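You operate a simulated robot arm through the tools that you are given. There is no shell and no other tool.

You are at the controls of a simulated robot arm. One attempt, no reset.

## Task
Dip the engine and top it up to FULL with the oil its plate names.
Fine: 100 ml a notch, through the funnel; funnel and bottle back, dip cap screwed home. Set down upright: what you pick out.
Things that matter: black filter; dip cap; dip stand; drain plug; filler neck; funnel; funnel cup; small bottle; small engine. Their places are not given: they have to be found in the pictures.

The check looks at the end state, three seconds after you hand in, the way a careful person would. Anything else that was tipped, shoved, dropped, spilled or broken makes it a failure. Lids that push on must go on centred and level and be pressed home; caps that screw on are set level and turned clockwise until they are tight.

## Robot
A 6-joint arm with a two-finger gripper, fixed in place. Base frame: the origin is at the foot of the arm, x ahead of it, y to its left, z up; the work surface is at about z = 0.82. Lengths are in m, angles in rad, forces in N, time in s.
Its first joint turns from -2.897 to 2.897 rad. Payload 3.43 kg.
The tool frame sits at the grasp point between the pads (the TCP): z along the fingers, y along the line on which they close. The tips reach 0.02 m beyond it. The gripper opens to 0.19 m. The gripper's body begins 0.248 m behind the TCP.
Orientation is that of the tool frame in the base frame, as a unit quaternion [x, y, z, w]. With the fingers straight down and closing along the base's y, the tool's x points along the base's -x, its y along +y and its z along -z.

## Interface
- The arm moves only by the tool jog_arm. Its argument "steps" is a list of rows, each an object of numbers (a shift or turn left out is 0, a gripper value left out holds the last): "hand": the finger opening in m, from 0 to 0.19; "tx", "ty", "tz": the shift along the base's x, y, z in units of 25 mm (1.0 is 25 mm); "wx", "wy", "wz": the turn, a rotation vector about the base's x, y, z in units of 8 degrees (1.0 is 8 degrees). In form: [{"hand": .., "tx": .., "ty": .., "tz": .., "wx": .., "wy": .., "wz": ..}, ...]. A call has 1 to 20 rows; each row shifts and turns the commanded pose from where the row before left it. A call with a number of a shift or a turn outside -1 to 1 is refused whole. Rows are played at 5 a second. More than 0.05 m and 0.15 rad between two rows, or a gripper value outside its range, and nothing of the call is played. Where a pose cannot be reached the arm comes as near as it can. A force on the tool above 60 N (or 10 N above the force at the start of the call, whichever is more), or a blocked arm, ends the call early, and 0.2 s more pass. The fingers move at their own pace (about 0.153 m/s each) and stop on an object; they squeeze with about 28 N. The grip force told is the motor's: it shows also when the fingers shut on nothing. Time passes only in rows, and 0.2 s behind the last, so rows that do not move let the fingers close. It gives the time, the measured TCP pose, the force on the tool (base axes), the opening and the grip force at its end, in the units of the frame above (readings bear some noise), with the torque about the TCP (base axes, N m) and any sound that the robot's microphone picked up.
- Cameras (640 x 400 px; columns grow to the right, rows downward): "scene" is fixed at [0.2199, -0.5008, 1.8101]; the picture's right is [0.38, -0.92, 0.00], its down [-0.68, -0.28, -0.67] and it looks along [0.62, 0.26, -0.74] (base axes); focal length 306 px, centre (320, 200). "wrist" rides on the gripper at [0.07, -0.008, -0.288] in the tool frame; the picture's right is [0.12, 0.99, 0.00], its down [-0.96, 0.11, -0.25] and it looks along [-0.24, 0.03, 0.97] (tool axes); focal length 261 px, centre (320, 200).
- grab_frame(camera): a new picture of that camera. The clock stands still meanwhile.
- move_column(by): slides the trunk up (or, below 0, down) by that many m; the arm rides with it, the base frame stays. It gives what a move gives, with no picture.
- measure_at(camera, pixels): for up to 12 pixels [column, row] of the newest picture of that camera ("zoom" is the newest enlarged one), the place [x, y, z] in the base frame of the surface seen there, good to about 0.002 m. The clock stands still meanwhile.
- inspect(camera, box): a new picture of the part [left, top, right, bottom] of that camera's present view, enlarged. The clock stands still meanwhile.
- sign_off(): hands the job in; it is judged then, once.

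Unless the task says otherwise, let go and move clear before handing in.

The tools are called after "Request:" as a command line: name --argument value ..., lists and objects as JSON in quotes. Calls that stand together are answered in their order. jog_arm: Moves the arm, as the interface text tells. Its arguments: {"type":"object","properties":{"steps":{"type":"array","items":{"type":"object","properties":{"hand":{"type":"number"},"tx":{"type":"number"},"ty":{"type":"number"},"tz":{"type":"number"},"wx":{"type":"number"},"wy":{"type":"number"},"wz":{"type":"number"}}}}},"required":["steps"]} The other tools are called the same way: move_column (by) slides the trunk up or down; grab_frame (camera) takes a picture; measure_at (camera, pixels) gives the place of the surface under pixels of a picture; inspect (camera, box) takes an enlarged picture of a part of a camera's view; sign_off () hands the job in.

At the start:

```text
t: 0.0
ee_pos: [0.6737, -0.149, 1.4382]
orientation: [0.0, 1.0, 0.0, 0.0]
contact_force: [0.5, -0.6, 0.3]
moment: [0.05, -0.02, 0.02]
gripper_width: 0.1905
grasp_force: 0.1
trunk travel left (down, up): [-0.35, 0.09]
```

scene: 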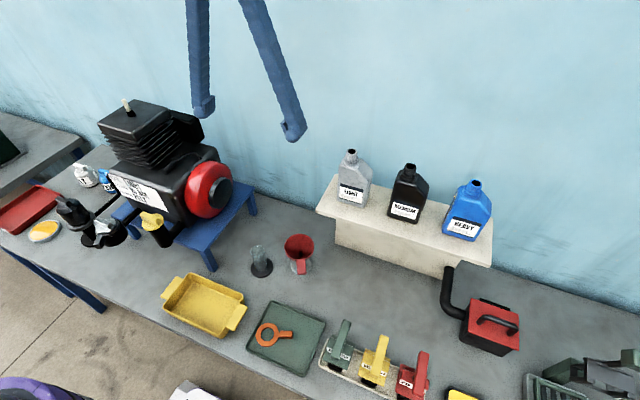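
wrist: 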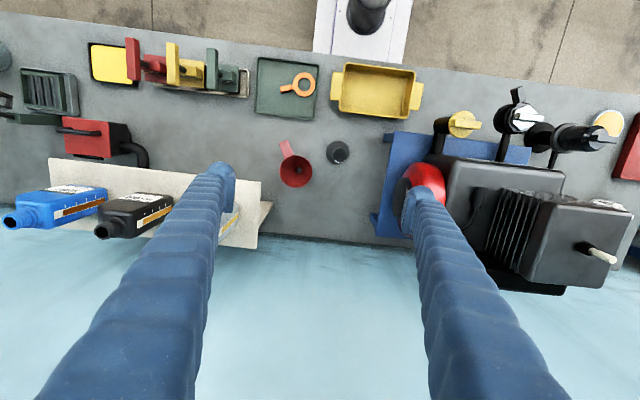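

The pictures show an engine on a blue stand at scene (165,165), three bottles on a shelf (350-465,200), and a red funnel at (300,250). I'll enlarge the key regions first.

Request:
inspect --camera "scene" --box '[40, 80, 260, 280]'

Request:
inspect --camera "scene" --box '[100, 160, 190, 220]'

Request:
inspect --camera "scene" --box '[310, 130, 510, 270]'

Request:
inspect --camera "scene" --box '[220, 220, 340, 300]'

Request:
inspect --camera "wrist" --box '[370, 60, 640, 300]'

```text
2.00 times, centred on (150, 180) of scene
```

zoom: 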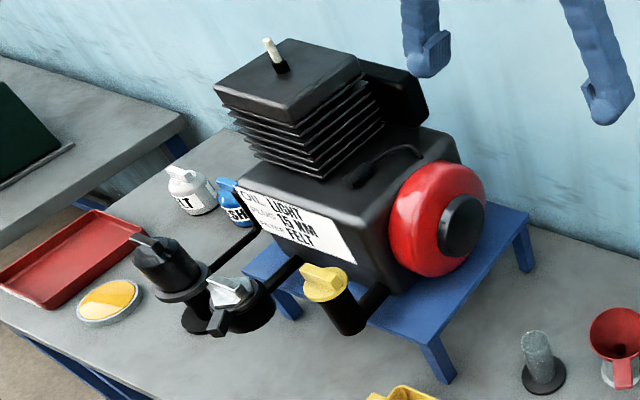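

```text
6.67 times, centred on (145, 190) of scene
```

zoom: 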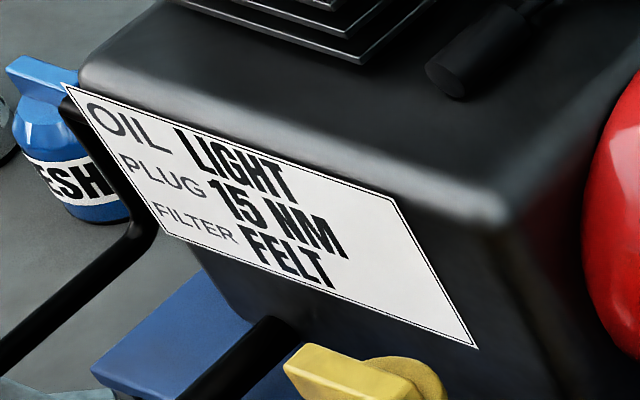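

```text
2.86 times, centred on (410, 200) of scene
```

zoom: 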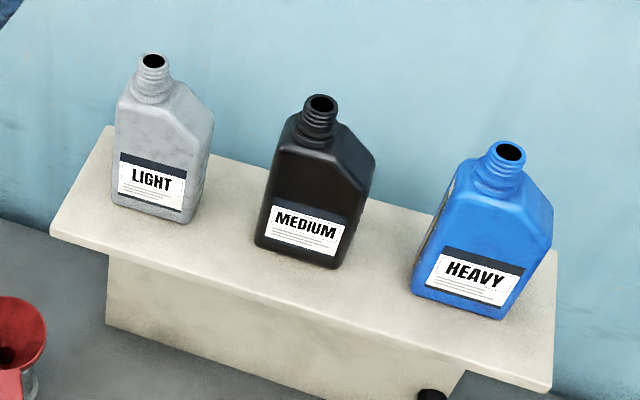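

```text
5.00 times, centred on (280, 260) of scene
```

zoom: 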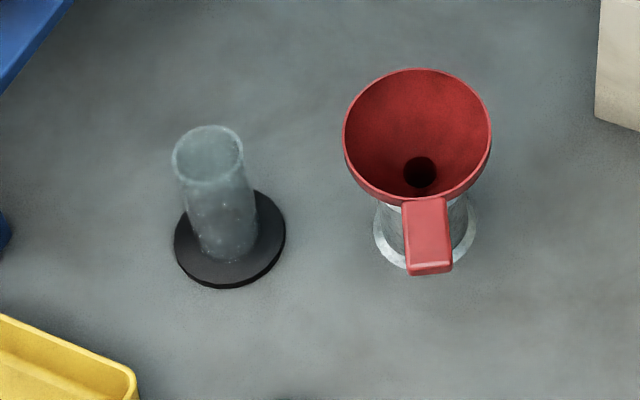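

```text
1.67 times, centred on (505, 180) of wrist
```

zoom: 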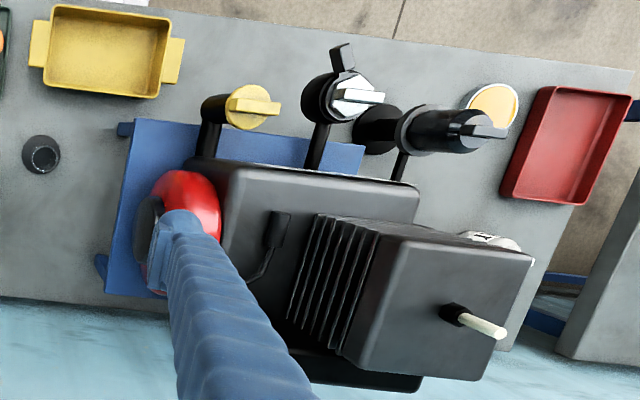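

The plate reads OIL LIGHT, so the grey bottle at scene (353,178) is the one. Now I'll measure the places of the yellow cap, stand, funnel and bottle.

Request:
inspect --camera "scene" --box '[120, 190, 200, 260]'

Request:
measure_at --camera "scene" --pixels '[[151, 220], [158, 240], [262, 268], [258, 248], [300, 242], [303, 266], [351, 153], [351, 194], [351, 180], [370, 180], [340, 205], [207, 265]]'

Request:
measure_at --camera "wrist" --pixels '[[460, 124], [470, 120], [295, 172], [285, 150], [338, 153], [440, 130], [515, 112], [590, 137], [340, 195], [232, 218], [260, 205], [420, 100]]'

```text
5.71 times, centred on (160, 225) of scene
```

zoom: 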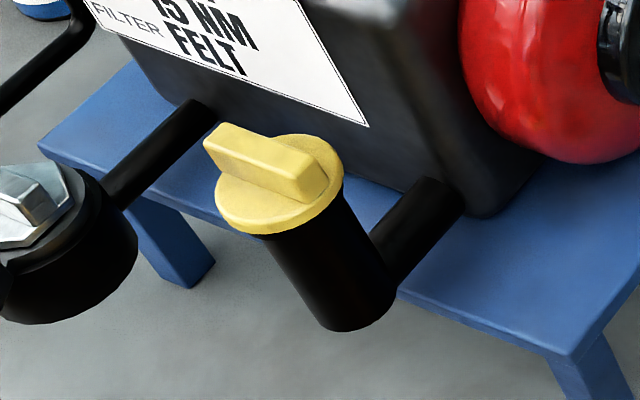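

```text
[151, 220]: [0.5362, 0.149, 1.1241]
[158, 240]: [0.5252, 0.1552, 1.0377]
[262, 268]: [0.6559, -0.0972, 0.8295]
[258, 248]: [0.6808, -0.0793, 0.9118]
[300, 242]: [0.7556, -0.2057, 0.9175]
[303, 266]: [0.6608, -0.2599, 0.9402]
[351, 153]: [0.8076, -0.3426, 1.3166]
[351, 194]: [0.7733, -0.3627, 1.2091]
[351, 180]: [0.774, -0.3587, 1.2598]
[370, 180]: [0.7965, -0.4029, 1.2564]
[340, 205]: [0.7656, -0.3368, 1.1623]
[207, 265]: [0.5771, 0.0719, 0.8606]
```

```text
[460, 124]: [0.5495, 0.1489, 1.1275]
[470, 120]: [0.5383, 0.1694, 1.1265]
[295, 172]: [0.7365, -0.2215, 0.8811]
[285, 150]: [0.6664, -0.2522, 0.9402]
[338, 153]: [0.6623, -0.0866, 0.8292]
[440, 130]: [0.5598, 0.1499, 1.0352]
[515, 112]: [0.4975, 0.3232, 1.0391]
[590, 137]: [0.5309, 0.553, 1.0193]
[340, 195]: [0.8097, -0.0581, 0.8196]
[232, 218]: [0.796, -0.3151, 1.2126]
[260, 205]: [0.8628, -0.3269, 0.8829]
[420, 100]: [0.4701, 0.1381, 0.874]
```

The yellow cap sits near (0.545,0.155,1.12) on a vertical neck. I'll look closer at the cap's bar, the engine's outline and the bottle's sides before moving.

Request:
inspect --camera "wrist" --box '[430, 95, 510, 145]'

Request:
measure_at --camera "zoom" --pixels '[[150, 230], [180, 230], [320, 230], [200, 120], [220, 330], [400, 180], [100, 220], [260, 180], [140, 180], [160, 260]]'

Request:
measure_at --camera "scene" --pixels '[[110, 130], [150, 135], [140, 108], [185, 140], [125, 105], [170, 170], [190, 170], [140, 190], [100, 235], [75, 215], [153, 100], [220, 190]]'

Request:
inspect --camera "wrist" --box '[0, 130, 300, 280]'

```text
8.00 times, centred on (470, 120) of wrist
```

zoom: 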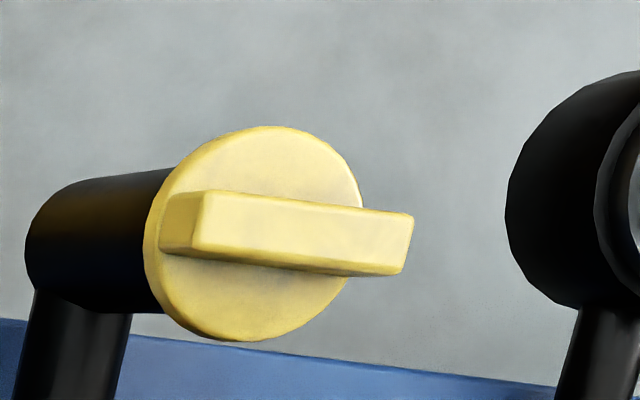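

```text
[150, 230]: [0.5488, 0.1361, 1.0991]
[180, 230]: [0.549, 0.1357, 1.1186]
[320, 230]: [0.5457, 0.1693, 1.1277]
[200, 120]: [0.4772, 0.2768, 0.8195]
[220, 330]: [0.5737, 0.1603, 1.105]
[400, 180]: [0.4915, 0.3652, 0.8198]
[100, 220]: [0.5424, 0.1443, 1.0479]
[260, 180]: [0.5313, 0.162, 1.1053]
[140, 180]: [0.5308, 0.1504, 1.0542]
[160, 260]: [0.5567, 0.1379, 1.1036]
```

```text
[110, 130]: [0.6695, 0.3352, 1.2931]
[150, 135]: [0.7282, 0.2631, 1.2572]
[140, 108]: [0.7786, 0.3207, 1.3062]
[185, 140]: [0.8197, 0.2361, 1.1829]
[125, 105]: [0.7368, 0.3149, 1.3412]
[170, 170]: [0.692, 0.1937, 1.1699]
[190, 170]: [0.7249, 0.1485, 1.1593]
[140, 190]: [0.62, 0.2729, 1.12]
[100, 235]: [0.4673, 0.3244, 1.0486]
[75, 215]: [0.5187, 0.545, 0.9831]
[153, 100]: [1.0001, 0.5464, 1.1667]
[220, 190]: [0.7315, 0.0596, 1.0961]
```

```text
2.13 times, centred on (150, 205) of wrist
```

zoom: 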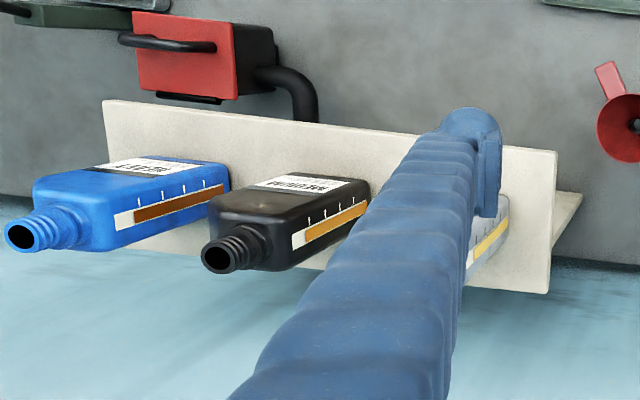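

Cap centre works out to about (0.544,0.164), with its bar along y and its top at z≈1.127. I'll move above it and turn the hand 90° so that the fingers close along x.

Request:
jog_arm --steps '[{"tx": -0.4, "ty": 0.963, "wz": -0.865}, {"tx": -0.4, "ty": 0.963, "wz": -0.865}, {"tx": -0.4, "ty": 0.963, "wz": -0.865}, {"tx": -0.4, "ty": 0.963, "wz": -0.865}, {"tx": -0.4, "ty": 0.963, "wz": -0.865}, {"tx": -0.4, "ty": 0.963, "wz": -0.865}, {"tx": -0.4, "ty": 0.963, "wz": -0.865}, {"tx": -0.4, "ty": 0.963, "wz": -0.865}, {"tx": -0.4, "ty": 0.963, "wz": -0.865}, {"tx": -0.4, "ty": 0.963, "wz": -0.865}, {"tx": -0.4, "ty": 0.963, "wz": -0.865}, {"tx": -0.4, "ty": 0.963, "wz": -0.865}, {"tx": -0.4, "ty": 0.963, "wz": -0.87}, {"tz": -0.5}, {"tz": -1}, {"hand": 0.12}]'

Request:
grab_frame --camera "wrist"

Request:
grab_frame --camera "scene"

```text
t: 3.4
ee_pos: [0.5429, 0.165, 1.4009]
orientation: [0.708, 0.706, 0.001, 0.0]
contact_force: [0.3, 0.7, -0.7]
moment: [-0.04, 0.0, 0.01]
gripper_width: 0.1204
grasp_force: 0.0
trunk travel left (down, up): [-0.35, 0.09]
```

```text
taken
```

wrist: 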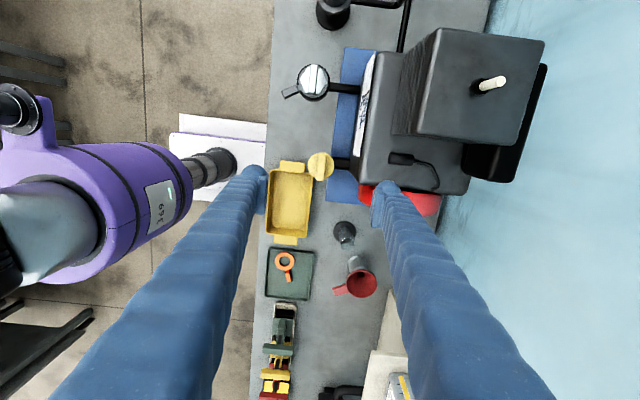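

```text
taken
```

scene: 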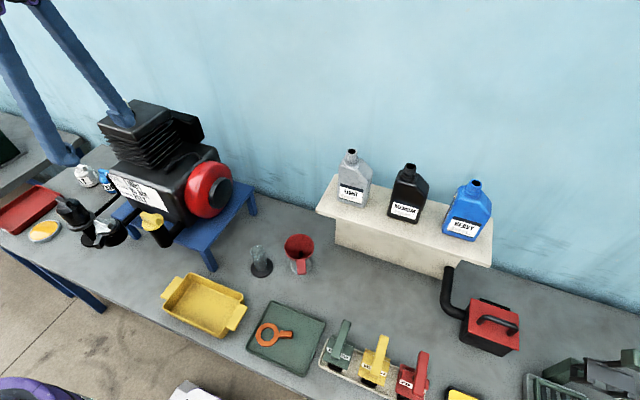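

The cap shows at wrist (320,165). I'll zoom and measure it for fine centring.

Request:
inspect --camera "wrist" --box '[280, 140, 360, 190]'

Request:
measure_at --camera "zoom" --pixels '[[230, 200], [410, 200], [320, 120], [320, 280], [320, 170], [320, 200], [320, 230], [300, 200], [340, 200], [280, 250], [360, 250]]'

```text
8.00 times, centred on (320, 165) of wrist
```

zoom: 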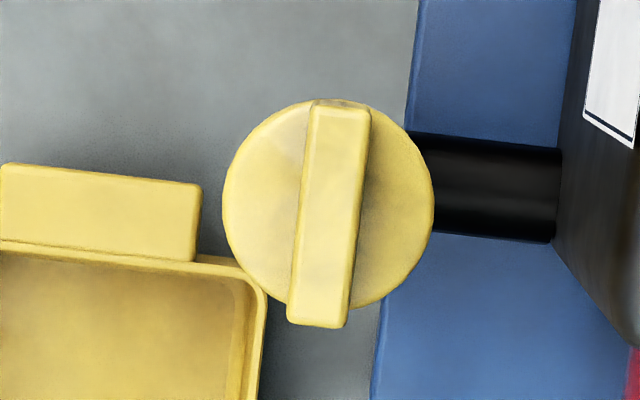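

```text
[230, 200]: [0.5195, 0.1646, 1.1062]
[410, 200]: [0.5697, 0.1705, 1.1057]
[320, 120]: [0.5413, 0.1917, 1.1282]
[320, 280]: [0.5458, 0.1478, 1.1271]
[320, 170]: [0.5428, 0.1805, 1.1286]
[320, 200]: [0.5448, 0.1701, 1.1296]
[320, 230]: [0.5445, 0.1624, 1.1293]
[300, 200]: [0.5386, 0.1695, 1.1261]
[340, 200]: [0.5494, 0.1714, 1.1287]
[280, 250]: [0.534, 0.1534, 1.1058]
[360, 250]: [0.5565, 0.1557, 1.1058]
```

The bar's centre is at (0.5466,0.1665), its top at 1.129 and the disc at 1.106. I'll descend to TCP z 1.130 and close.

Request:
jog_arm --steps '[{"hand": 0.07, "tx": 0.15, "ty": 0.06, "wz": 0.2, "tz": -1}, {"tz": -1}, {"tz": -1}, {"tz": -1}, {"tz": -1}, {"tz": -1}, {"tz": -1}, {"tz": -1}, {"tz": -1}, {"tz": -1}, {"tz": -0.84}, {}, {}]'

Request:
grab_frame --camera "wrist"

Request:
inspect --camera "scene" --box '[100, 170, 220, 250]'

```text
t: 6.2
ee_pos: [0.5473, 0.1648, 1.1286]
orientation: [0.698, 0.717, 0.0, -0.001]
contact_force: [-0.1, -0.2, 0.0]
moment: [0.0, 0.03, 0.02]
gripper_width: 0.07
grasp_force: 0.1
trunk travel left (down, up): [-0.35, 0.09]
```

```text
taken
```

wrist: 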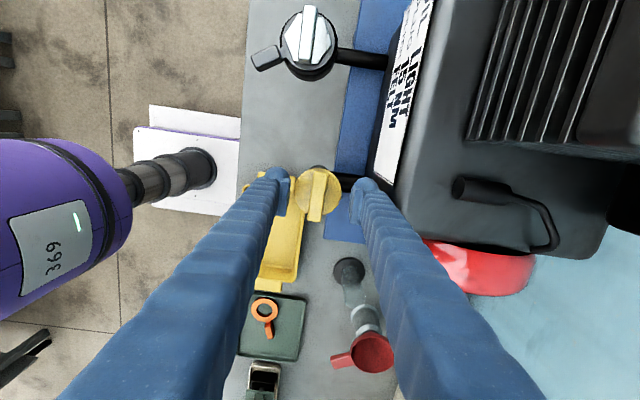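

```text
5.00 times, centred on (160, 210) of scene
```

zoom: 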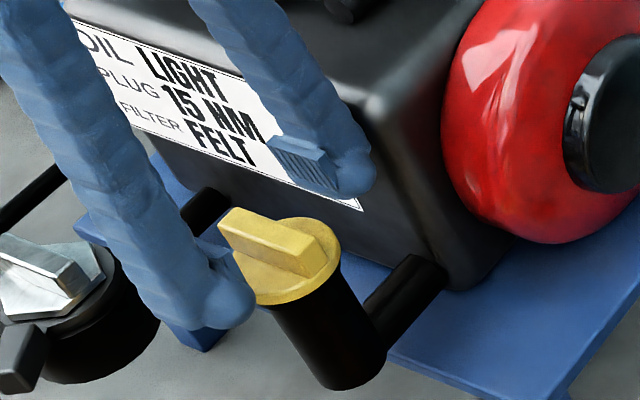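

The fingers straddle the bar at wrist (316,193). Closing on it now.

Request:
jog_arm --steps '[{"hand": 0.0}, {}, {}]'

Request:
grab_frame --camera "wrist"

```text
t: 7.0
ee_pos: [0.5453, 0.1656, 1.1297]
orientation: [0.697, 0.717, -0.001, -0.001]
contact_force: [-15.9, 0.2, -0.7]
moment: [0.01, 0.14, 0.01]
gripper_width: 0.0154
grasp_force: 28.1
trunk travel left (down, up): [-0.35, 0.09]
```

```text
taken
```

wrist: 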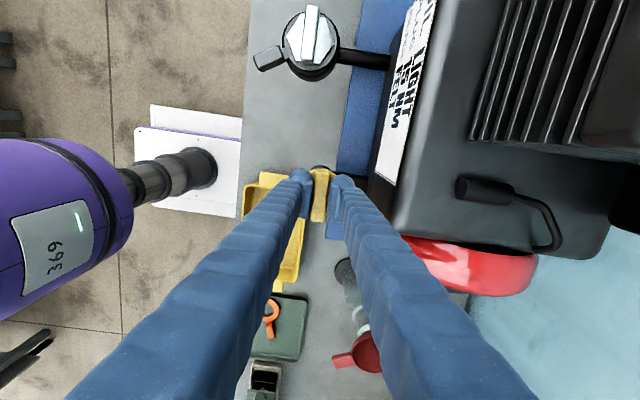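

Held at 0.0154 m with a -16 N side force in x, so I'm slightly off-centre. I'll ease -1.5 mm in x and start turning counter-clockwise.

Request:
jog_arm --steps '[{"tx": -0.06}, {"wz": 0.5}, {"wz": 0.5}, {"wz": 0.5}, {"wz": 0.5}, {}]'

```text
t: 8.4
ee_pos: [0.5451, 0.1667, 1.13]
orientation: [0.591, 0.807, 0.0, 0.001]
contact_force: [-16.0, -3.2, -6.6]
moment: [-0.04, 0.12, -0.04]
gripper_width: 0.0154
grasp_force: 27.7
trunk travel left (down, up): [-0.35, 0.09]
```

The cap turned 16° without resistance, and the side force is still -16 N. I'll ease another 2 mm in -x and see whether the force changes.

Request:
jog_arm --steps '[{"tx": -0.08}, {}, {}]'

```text
t: 9.2
ee_pos: [0.5447, 0.1639, 1.1314]
orientation: [0.59, 0.807, 0.0, 0.0]
contact_force: [-4.2, -8.3, -5.4]
moment: [-0.1, 0.04, 0.03]
gripper_width: 0.0157
grasp_force: 27.7
trunk travel left (down, up): [-0.35, 0.09]
```

The side force fell to -4 N. I'll keep unscrewing, with a small -y correction.

Request:
jog_arm --steps '[{"ty": -0.05, "wz": 0.8}, {"wz": 0.8}, {"wz": 0.8}, {"wz": 0.8}, {"wz": 0.8}, {}]'

```text
t: 10.6
ee_pos: [0.5452, 0.1652, 1.1304]
orientation: [0.346, 0.938, 0.001, -0.001]
contact_force: [-2.4, 6.8, 0.0]
moment: [0.08, -0.01, -0.03]
gripper_width: 0.0155
grasp_force: 27.9
trunk travel left (down, up): [-0.35, 0.09]
```

Request:
jog_arm --steps '[{"ty": 0.03, "wz": 0.8}, {"wz": 0.8}, {"wz": 0.8}, {"wz": 0.8}, {"wz": 0.8}, {"wz": 0.8}, {"wz": 0.8}, {"wz": 0.8}, {}]'

Request:
inspect --camera "scene" --box '[100, 170, 220, 250]'

```text
t: 12.6
ee_pos: [0.5447, 0.1641, 1.1306]
orientation: [-0.094, 0.996, 0.0, 0.001]
contact_force: [5.1, -7.2, 19.0]
moment: [-0.09, -0.04, -0.02]
gripper_width: 0.0158
grasp_force: 28.2
trunk travel left (down, up): [-0.35, 0.09]
```

```text
5.00 times, centred on (160, 210) of scene
```

zoom: 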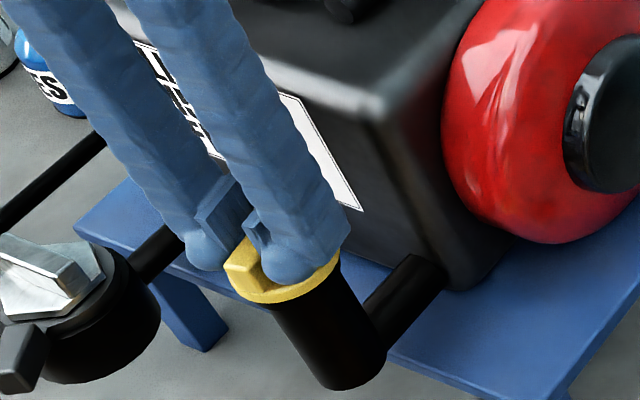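

The tool now feels +19 N upward, so the cap is rising on its thread after about 99°. I'll let the hand rise while turning.

Request:
jog_arm --steps '[{"tz": 0.05, "ty": -0.03}, {"wz": 0.8, "tz": 0.015}, {"wz": 0.8, "tz": 0.015}, {"wz": 0.8, "tz": 0.015}, {"wz": 0.8, "tz": 0.015}, {"wz": 0.8, "tz": 0.015}, {}]'

```text
t: 14.2
ee_pos: [0.5441, 0.1637, 1.1331]
orientation: [-0.365, 0.931, 0.0, -0.001]
contact_force: [3.6, -4.7, -3.5]
moment: [-0.07, 0.0, -0.02]
gripper_width: 0.0154
grasp_force: 28.5
trunk travel left (down, up): [-0.35, 0.09]
```

Request:
jog_arm --steps '[{"wz": 0.8, "tz": 0.02}, {"wz": 0.8, "tz": 0.02}, {"wz": 0.8, "tz": 0.02}, {"wz": 0.8, "tz": 0.02}, {"wz": 0.8, "tz": 0.02}, {"wz": 0.8, "tz": 0.02}, {"wz": 0.8, "tz": 0.02}, {"wz": 0.8, "tz": 0.02}, {}]'

```text
t: 16.2
ee_pos: [0.5451, 0.1659, 1.1384]
orientation: [0.731, -0.682, 0.0, 0.0]
contact_force: [0.4, 0.4, -0.9]
moment: [0.0, 0.05, -0.02]
gripper_width: 0.0156
grasp_force: 28.0
trunk travel left (down, up): [-0.35, 0.09]
```

The forces have all vanished after about 180° of turn, so the cap may be free. I'll try a gentle lift.

Request:
jog_arm --steps '[{"tz": 0.1}, {"tz": 0.1}, {"tz": 0.1}, {}]'

Request:
inspect --camera "scene" --box '[100, 170, 220, 250]'

```text
t: 17.2
ee_pos: [0.5438, 0.1635, 1.1449]
orientation: [0.731, -0.682, 0.0, 0.0]
contact_force: [-0.1, 0.4, -0.4]
moment: [-0.02, 0.0, -0.01]
gripper_width: 0.0156
grasp_force: 28.2
trunk travel left (down, up): [-0.35, 0.09]
```

```text
5.00 times, centred on (160, 210) of scene
```

zoom: 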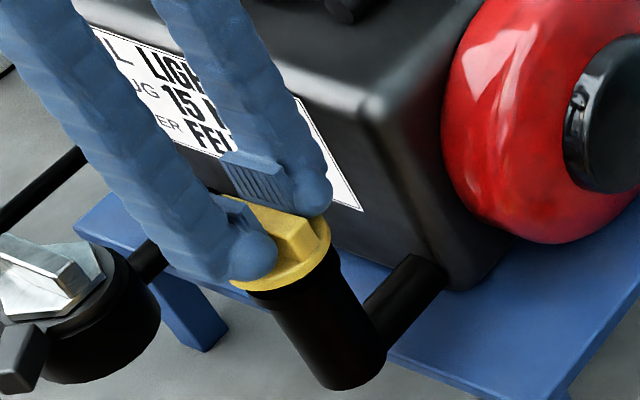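

The cap is free and rising with no force. I'll lift it straight up about 12 cm to expose the stick.

Request:
jog_arm --steps '[{"tz": 0.5}, {"tz": 0.5}, {"tz": 0.5}, {"tz": 0.5}, {"tz": 0.5}, {"tz": 0.5}, {"tz": 0.5}, {"tz": 0.5}, {"tz": 0.5}, {"tz": 0.5}, {}]'

Request:
grab_frame --camera "scene"

Request:
inspect --camera "scene" --box '[90, 140, 210, 250]'

```text
t: 19.6
ee_pos: [0.5442, 0.1653, 1.2686]
orientation: [0.732, -0.682, 0.001, -0.001]
contact_force: [-1.4, -0.1, -0.1]
moment: [-0.01, 0.02, -0.04]
gripper_width: 0.0156
grasp_force: 27.9
trunk travel left (down, up): [-0.35, 0.09]
```

```text
taken
```

scene: 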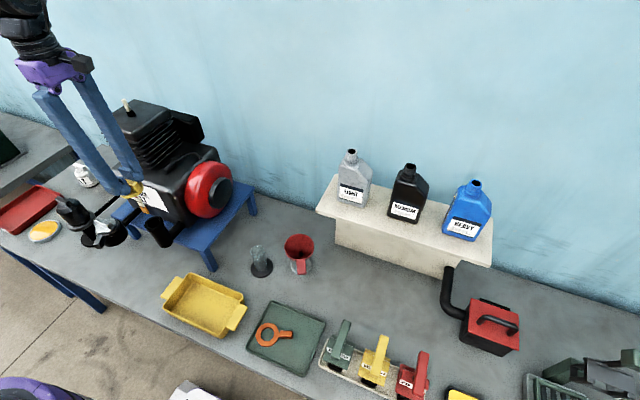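

```text
3.64 times, centred on (150, 195) of scene
```

zoom: 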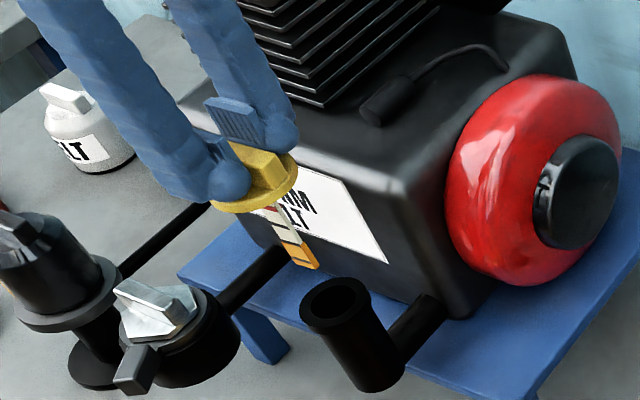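

The stick is out, at scene about (173,210). Zooming right in to read it.

Request:
inspect --camera "scene" --box '[132, 190, 156, 216]'

```text
15.38 times, centred on (144, 203) of scene
```

zoom: 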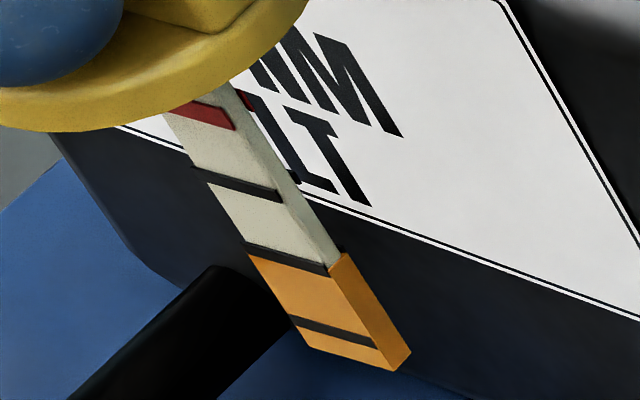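

I see a red mark near the cap, black notches, and orange oil up to about the second notch below red. I'll carry the stick clear of the engine, higher and tilted, for an unobstructed look.

Request:
jog_arm --steps '[{"tz": 1}, {"tz": 1}, {"tz": 1}, {"tz": 1}, {"ty": -1, "tz": 0.5}, {"ty": -1, "tz": 0.5}, {"ty": -1, "tz": 0.5}, {"ty": -1}, {"ty": -1}, {"wx": -0.85, "wy": 0.4}, {"wx": -0.85, "wy": 0.4}, {"wx": -0.85, "wy": 0.4}, {}]'

Request:
grab_frame --camera "scene"

```text
t: 22.4
ee_pos: [0.5426, 0.0404, 1.4083]
orientation: [0.717, -0.669, 0.06, 0.186]
contact_force: [-1.1, 0.4, -0.5]
moment: [-0.03, -0.13, 0.04]
gripper_width: 0.0156
grasp_force: 27.8
trunk travel left (down, up): [-0.35, 0.09]
```

```text
taken
```

scene: 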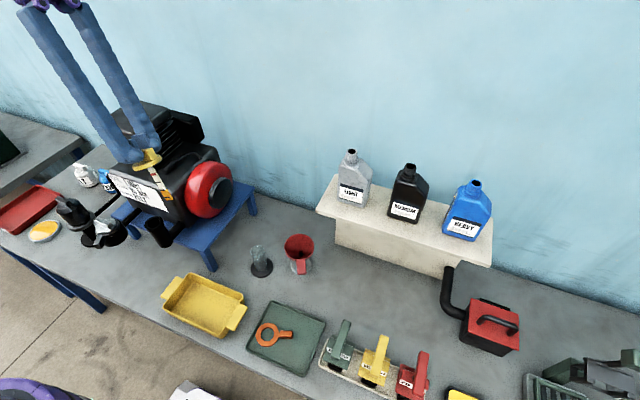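

Request:
inspect --camera "scene" --box '[136, 144, 184, 200]'

```text
7.14 times, centred on (160, 172) of scene
```

zoom: 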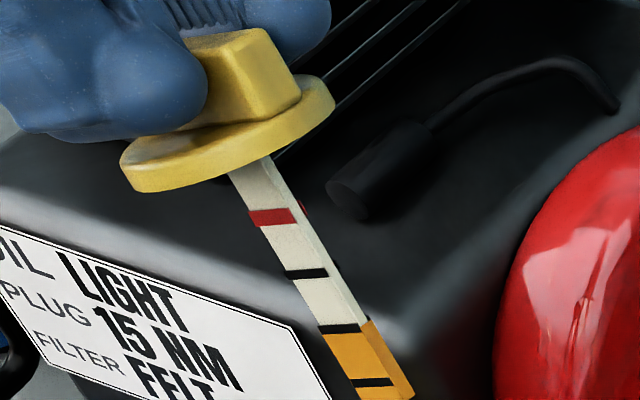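

Request:
inspect --camera "scene" --box '[150, 164, 172, 204]'

```text
10.00 times, centred on (161, 184) of scene
```

zoom: 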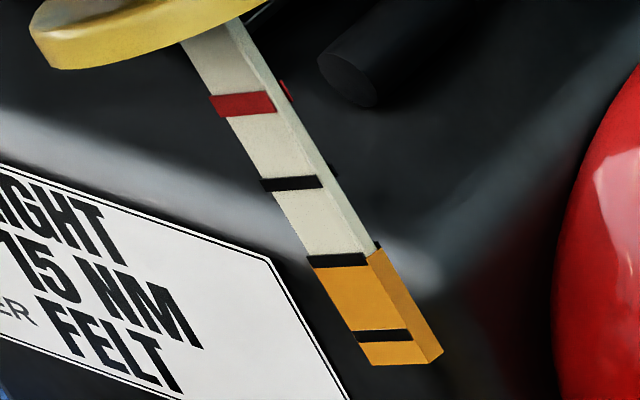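

The red FULL mark is at zoom (243,104), with black notches at 184, 260 and 336. The oil edge sits at the second notch, so it is 2 notches low: 200 ml. I'll level the hand and go above the dip stand.

Request:
jog_arm --steps '[{"wx": 0.85, "wy": -0.4}, {"wx": 0.85, "wy": -0.4}, {"wx": 0.85, "wy": -0.4}, {"tx": 0.8, "ty": -0.87}, {"tx": 0.8, "ty": -0.87}, {"tx": 0.8, "ty": -0.87}, {"tx": 0.8, "ty": -0.87}, {"tx": 0.8, "ty": -0.87}, {"tx": 0.8, "ty": -0.87}, {}]'

Request:
grab_frame --camera "wrist"

Request:
inspect --camera "scene" --box '[230, 220, 340, 300]'

Request:
measure_at --camera "zoom" --pixels '[[175, 120], [120, 165], [235, 160], [170, 150], [100, 245], [265, 230], [190, 300], [245, 290], [460, 250]]'

```text
t: 24.6
ee_pos: [0.6641, -0.0911, 1.4086]
orientation: [0.732, -0.682, 0.001, 0.001]
contact_force: [-1.1, -0.5, -0.2]
moment: [0.0, -0.04, 0.01]
gripper_width: 0.0155
grasp_force: 27.6
trunk travel left (down, up): [-0.35, 0.09]
```

```text
taken
```

wrist: 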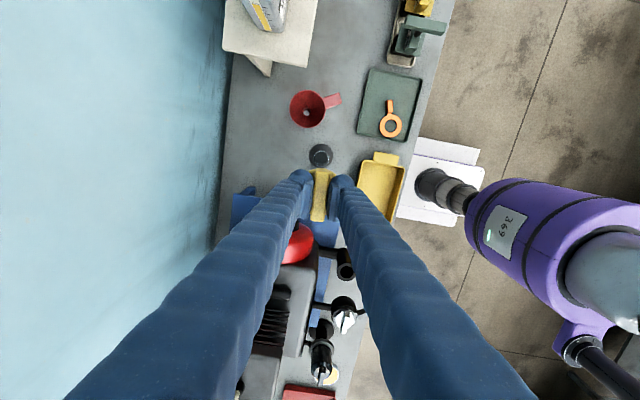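

```text
5.00 times, centred on (285, 260) of scene
```

zoom: 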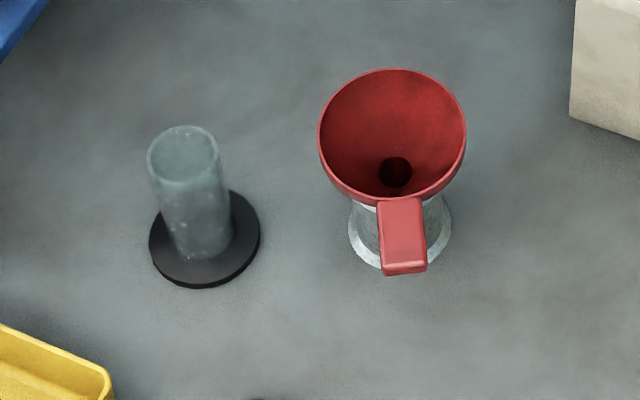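

```text
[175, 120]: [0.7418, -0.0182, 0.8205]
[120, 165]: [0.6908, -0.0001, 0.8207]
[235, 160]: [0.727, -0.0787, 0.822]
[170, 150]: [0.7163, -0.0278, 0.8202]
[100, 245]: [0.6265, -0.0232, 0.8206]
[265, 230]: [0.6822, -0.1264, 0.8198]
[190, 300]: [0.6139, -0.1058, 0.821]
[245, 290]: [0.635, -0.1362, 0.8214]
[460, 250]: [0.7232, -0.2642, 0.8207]
```

The stand shows at wrist (320,155). I'll zoom for its exact centre and rim.

Request:
inspect --camera "wrist" --box '[290, 130, 350, 175]'

Request:
measure_at --camera "wrist" --pixels '[[309, 155], [331, 153], [320, 146], [321, 163], [318, 149], [320, 156], [313, 155], [328, 154], [308, 108], [300, 120], [334, 99], [320, 105]]'

```text
8.89 times, centred on (320, 152) of wrist
```

zoom: 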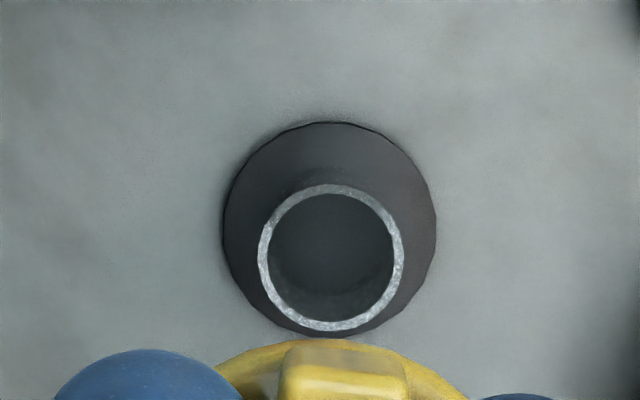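

```text
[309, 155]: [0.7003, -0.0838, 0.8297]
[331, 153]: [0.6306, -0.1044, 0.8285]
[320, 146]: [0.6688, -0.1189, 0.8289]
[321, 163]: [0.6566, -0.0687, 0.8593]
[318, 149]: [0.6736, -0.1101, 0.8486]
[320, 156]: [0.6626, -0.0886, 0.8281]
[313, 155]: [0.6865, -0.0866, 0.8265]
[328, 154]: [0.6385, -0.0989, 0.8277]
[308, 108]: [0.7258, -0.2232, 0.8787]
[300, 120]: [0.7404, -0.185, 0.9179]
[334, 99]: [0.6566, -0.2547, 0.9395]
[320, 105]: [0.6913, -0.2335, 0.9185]
```

The stand's centre is about (0.661,-0.091), with its rim near z 0.94 and a bore of about 38 mm. I'll descend to hold the stick tip just above the rim and check.

Request:
jog_arm --steps '[{"tx": -0.12, "tz": -1}, {"tz": -1}, {"tz": -1}, {"tz": -1}, {"tz": -1}, {"tz": -1}, {"tz": -1}, {"tz": -1}, {"tz": -1}, {"tz": -1}, {"tz": -1}, {"tz": -1}, {}]'

Request:
inspect --camera "scene" --box '[210, 190, 330, 290]'

Request:
inspect --camera "wrist" --box '[270, 130, 370, 230]'

```text
t: 27.4
ee_pos: [0.6616, -0.0892, 1.1083]
orientation: [0.731, -0.682, 0.0, 0.0]
contact_force: [-0.3, 0.1, -0.7]
moment: [0.01, -0.01, 0.03]
gripper_width: 0.0158
grasp_force: 28.0
trunk travel left (down, up): [-0.35, 0.09]
```

```text
4.00 times, centred on (270, 240) of scene
```

zoom: 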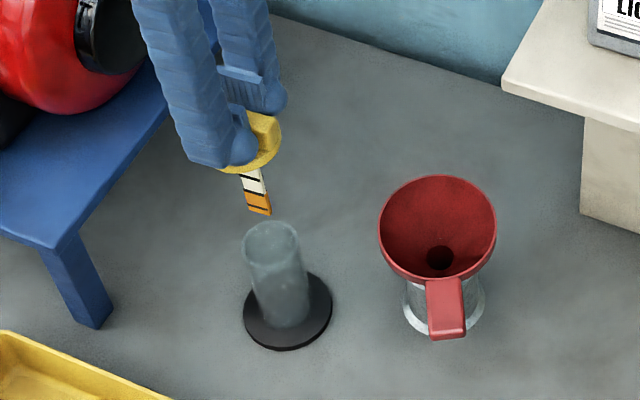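

```text
4.00 times, centred on (320, 180) of wrist
```

zoom: 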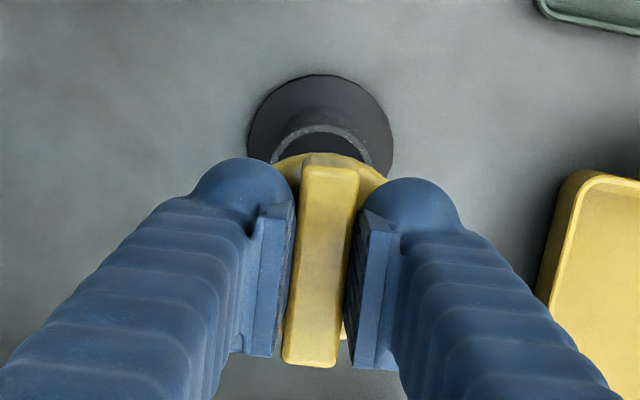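

The stick line meets the rim about 4–5 mm left (+y) of the tube centre in the scene view. I'll shift -4 mm y and +2 mm x, lower until the tip just enters, then look.

Request:
jog_arm --steps '[{"tx": 0.07, "ty": -0.16}, {"tz": -0.6}, {"tz": -0.6}, {"tz": -0.6}, {"tz": -0.4}, {}]'

Request:
inspect --camera "scene" --box '[230, 210, 310, 280]'

Request:
inspect --camera "wrist" --box '[270, 130, 370, 230]'

```text
t: 28.8
ee_pos: [0.6634, -0.0957, 1.052]
orientation: [0.731, -0.682, 0.0, 0.0]
contact_force: [-0.2, 1.0, -0.5]
moment: [-0.02, 0.02, 0.01]
gripper_width: 0.0152
grasp_force: 28.1
trunk travel left (down, up): [-0.35, 0.09]
```

```text
5.71 times, centred on (270, 245) of scene
```

zoom: 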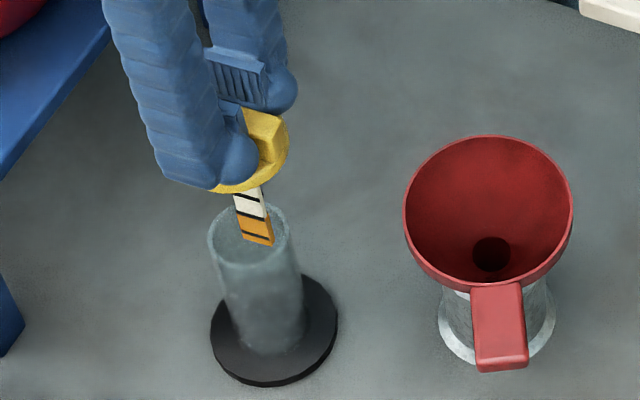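

```text
4.00 times, centred on (320, 180) of wrist
```

zoom: 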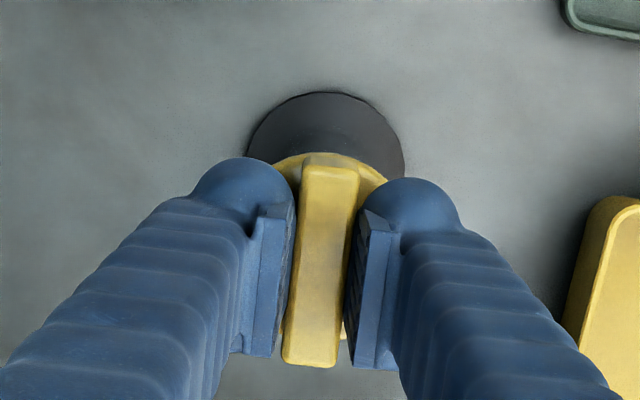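

The tip is inside the bore at zoom (258,242), about 3 mm right of the axis. I'll nudge +2 mm y and keep lowering gently.

Request:
jog_arm --steps '[{"ty": 0.08}, {"tz": -0.4}, {"tz": -0.4}, {"tz": -0.4}, {"tz": -0.4}, {"tz": -0.4}, {"tz": -0.4}, {}]'

Request:
inspect --camera "scene" --box '[230, 210, 310, 280]'

```text
t: 30.6
ee_pos: [0.6627, -0.094, 0.9921]
orientation: [0.731, -0.682, 0.0, 0.001]
contact_force: [-0.1, -0.8, -0.4]
moment: [0.0, -0.02, 0.03]
gripper_width: 0.0156
grasp_force: 27.9
trunk travel left (down, up): [-0.35, 0.09]
```

```text
5.71 times, centred on (270, 245) of scene
```

zoom: 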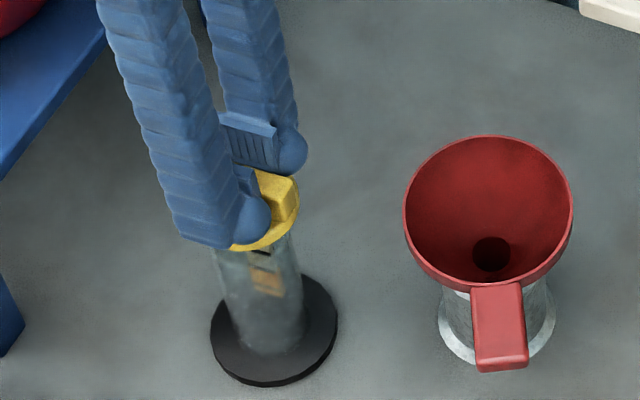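

The stick shows inside the glass, well clear of the walls. Lowering in 2 mm steps until contact.

Request:
jog_arm --steps '[{"tz": -0.1}, {"tz": -0.1}, {"tz": -0.1}, {"tz": -0.1}, {"tz": -0.08}, {}]'

Request:
inspect --camera "scene" --box '[230, 210, 310, 280]'

```text
t: 32.0
ee_pos: [0.663, -0.0931, 0.9799]
orientation: [0.731, -0.682, 0.0, 0.0]
contact_force: [-0.9, 0.6, -0.9]
moment: [0.01, -0.01, 0.01]
gripper_width: 0.0154
grasp_force: 27.9
trunk travel left (down, up): [-0.35, 0.09]
```

```text
5.71 times, centred on (270, 245) of scene
```

zoom: 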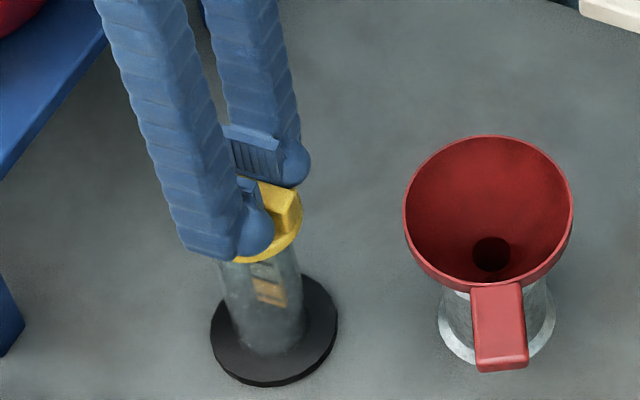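

Request:
jog_arm --steps '[{"tz": -0.08}, {"tz": -0.08}, {"tz": -0.08}, {"tz": -0.08}, {}]'

Request:
inspect --camera "scene" --box '[240, 220, 300, 280]'

```text
t: 33.2
ee_pos: [0.6635, -0.0942, 0.9723]
orientation: [0.731, -0.682, 0.0, 0.001]
contact_force: [0.2, 0.7, -1.6]
moment: [0.01, 0.01, 0.02]
gripper_width: 0.0157
grasp_force: 28.3
trunk travel left (down, up): [-0.35, 0.09]
```

```text
6.67 times, centred on (270, 250) of scene
```

zoom: 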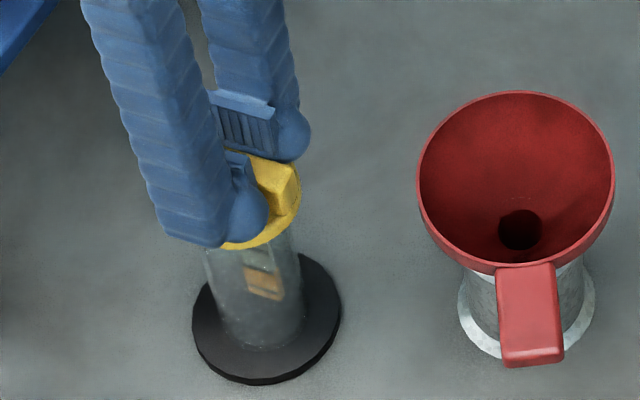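

No contact yet at z 0.972. Continuing to lower.

Request:
jog_arm --steps '[{"tz": -0.06}, {"tz": -0.06}, {"tz": -0.06}, {"tz": -0.06}, {}]'

```text
t: 34.4
ee_pos: [0.6622, -0.0936, 0.9677]
orientation: [0.731, -0.682, 0.0, -0.001]
contact_force: [-0.4, -0.7, 12.0]
moment: [-0.02, 0.02, -0.02]
gripper_width: 0.0157
grasp_force: 28.3
trunk travel left (down, up): [-0.35, 0.09]
```

Contact at +12 N with z 0.968: the cap rests on the rim. I'll ease off slightly, open, and look.

Request:
jog_arm --steps '[{"tz": 0.02}, {"hand": 0.05}, {}, {}]'

Request:
inspect --camera "scene" --box '[240, 220, 300, 280]'

Request:
inspect --camera "wrist" --box '[270, 130, 370, 230]'

```text
t: 35.4
ee_pos: [0.6619, -0.0928, 0.9653]
orientation: [0.732, -0.682, -0.001, 0.001]
contact_force: [-0.4, 0.5, -0.3]
moment: [-0.02, -0.02, 0.01]
gripper_width: 0.0502
grasp_force: 0.1
trunk travel left (down, up): [-0.35, 0.09]
```

```text
6.67 times, centred on (270, 250) of scene
```

zoom: 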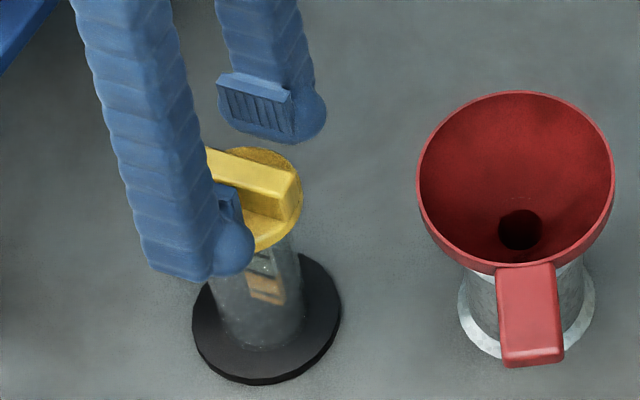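

```text
4.00 times, centred on (320, 180) of wrist
```

zoom: 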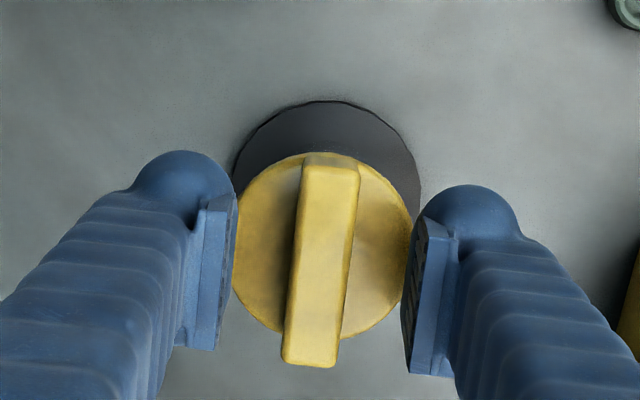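

The cap sits level on the stand. I'll rise clear and look at the funnel.

Request:
jog_arm --steps '[{"tz": 0.4}, {"tz": 0.8}, {"tz": 1}, {"tz": 1}, {"tz": 1}, {"tz": 1}, {"tz": 1}, {"tz": 1, "tx": 0.5, "ty": -0.5}, {"tz": 1, "tx": 0.5, "ty": -0.5}, {"tx": 0.5, "ty": -0.5}, {}]'

Request:
grab_frame --camera "wrist"

Request:
inspect --camera "scene" --box '[270, 220, 330, 290]'

Request:
measure_at --camera "zoom" --pixels '[[331, 280], [330, 320], [310, 300], [355, 300], [330, 240], [320, 95], [235, 175], [420, 175], [300, 340], [380, 340], [360, 160], [330, 332]]'

```text
t: 37.8
ee_pos: [0.7, -0.1312, 1.1717]
orientation: [0.731, -0.682, -0.001, 0.0]
contact_force: [-0.2, 0.6, -1.0]
moment: [0.03, -0.03, -0.02]
gripper_width: 0.0499
grasp_force: 0.1
trunk travel left (down, up): [-0.35, 0.09]
```

```text
taken
```

wrist: 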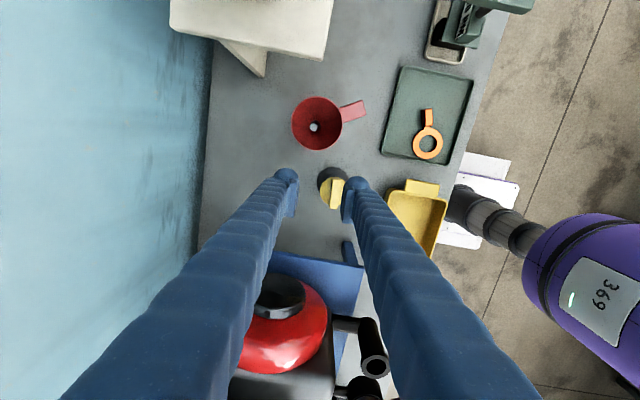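

```text
5.71 times, centred on (300, 255) of scene
```

zoom: 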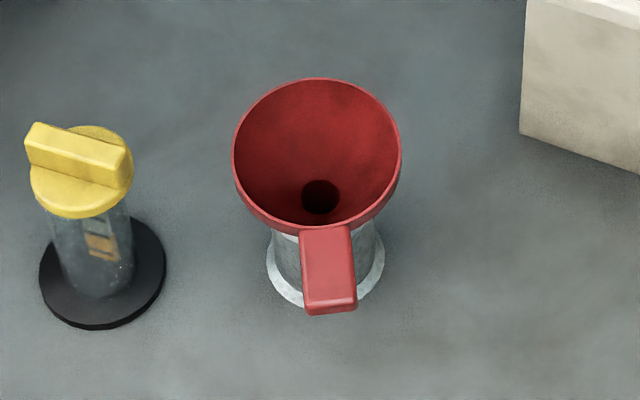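

```text
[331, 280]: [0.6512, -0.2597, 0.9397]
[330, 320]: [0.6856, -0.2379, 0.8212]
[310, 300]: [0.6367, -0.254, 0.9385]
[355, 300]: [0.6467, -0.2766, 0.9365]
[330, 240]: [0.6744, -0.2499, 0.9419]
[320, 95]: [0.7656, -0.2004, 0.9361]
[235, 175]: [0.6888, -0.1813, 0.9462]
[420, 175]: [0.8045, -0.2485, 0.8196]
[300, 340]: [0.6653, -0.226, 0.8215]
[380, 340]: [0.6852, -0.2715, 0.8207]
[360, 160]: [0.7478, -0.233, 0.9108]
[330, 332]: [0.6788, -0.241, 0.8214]
```

The funnel's tab handle lies flat at z≈0.94, pointing toward (-0.92,-0.39). I'll zoom with the wrist camera for rim centre and tab geometry.

Request:
inspect --camera "wrist" --box '[280, 85, 380, 160]'

Request:
measure_at --camera "zoom" --pixels '[[390, 195], [420, 180], [470, 160], [510, 145], [540, 140], [500, 110], [525, 180], [80, 240], [230, 80], [230, 410], [385, 240], [450, 190]]'

```text
5.33 times, centred on (330, 122) of wrist
```

zoom: 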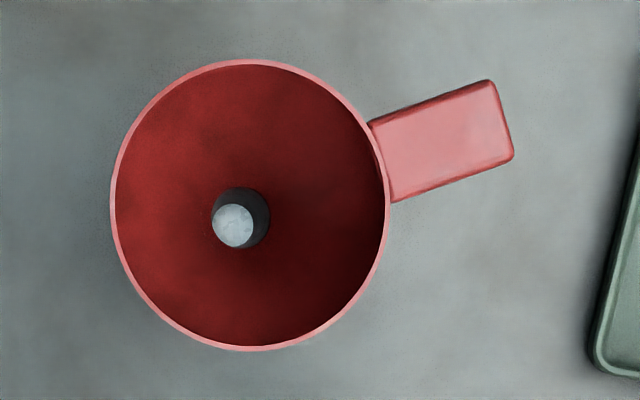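

```text
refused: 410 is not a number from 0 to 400
```

Request:
measure_at --camera "zoom" --pixels '[[400, 160], [420, 150], [440, 140], [470, 130], [490, 120], [480, 95], [500, 150], [116, 205], [385, 210], [260, 65], [240, 346], [447, 165]]'

```text
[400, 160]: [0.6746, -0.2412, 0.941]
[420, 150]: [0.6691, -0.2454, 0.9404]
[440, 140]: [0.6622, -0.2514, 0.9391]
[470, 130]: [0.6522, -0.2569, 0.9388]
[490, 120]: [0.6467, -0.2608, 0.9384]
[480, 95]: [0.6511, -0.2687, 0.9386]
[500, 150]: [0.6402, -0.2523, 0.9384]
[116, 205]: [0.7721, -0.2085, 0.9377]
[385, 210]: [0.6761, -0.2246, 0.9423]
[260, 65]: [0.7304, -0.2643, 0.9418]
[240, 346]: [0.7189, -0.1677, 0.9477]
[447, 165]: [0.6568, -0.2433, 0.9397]
```

Rim centre is about (0.724,-0.216), and the tab's midpoint about (0.660,-0.250) at azimuth ≈211°. I'll turn the hand -63°, move over the tab and descend to z≈1.02 to check.

Request:
jog_arm --steps '[{"tx": -0.18, "ty": -0.53, "wz": -0.88, "hand": 0.07}, {"tx": -0.18, "ty": -0.53, "wz": -0.88}, {"tx": -0.18, "ty": -0.53, "wz": -0.88}, {"tx": -0.18, "ty": -0.53, "wz": -0.88}, {"tx": -0.18, "ty": -0.53, "wz": -0.88}, {"tx": -0.18, "ty": -0.53, "wz": -0.88}, {"tx": -0.18, "ty": -0.53, "wz": -0.88}, {"tx": -0.19, "ty": -0.54, "wz": -0.88}, {"tx": -0.19, "ty": -0.54, "wz": -0.86}, {"tz": -1}, {"tz": -1}, {"tz": -1}, {"tz": -1}, {"tz": -1}, {"tz": -1}, {}]'

Request:
inspect --camera "wrist" --box '[240, 120, 400, 260]'

Request:
inspect --camera "scene" --box '[250, 210, 350, 300]'

```text
t: 41.2
ee_pos: [0.6591, -0.2495, 1.0216]
orientation: [-0.266, 0.964, 0.0, 0.0]
contact_force: [0.0, -0.1, 0.4]
moment: [0.01, 0.02, -0.01]
gripper_width: 0.0697
grasp_force: 0.0
trunk travel left (down, up): [-0.35, 0.09]
```

```text
2.86 times, centred on (320, 190) of wrist
```

zoom: 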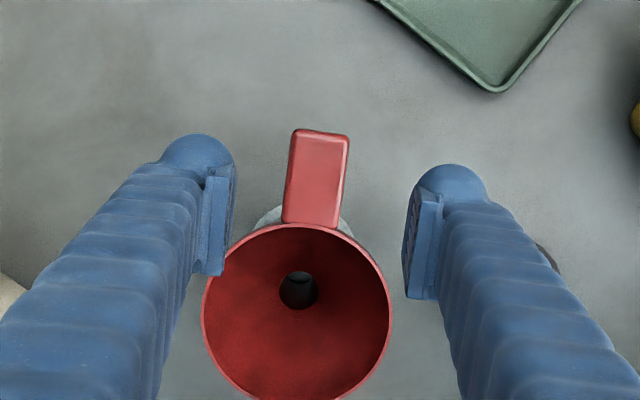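

```text
4.44 times, centred on (300, 255) of scene
```

zoom: 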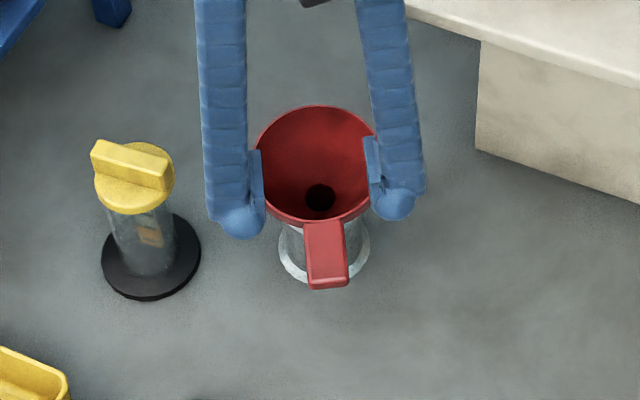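

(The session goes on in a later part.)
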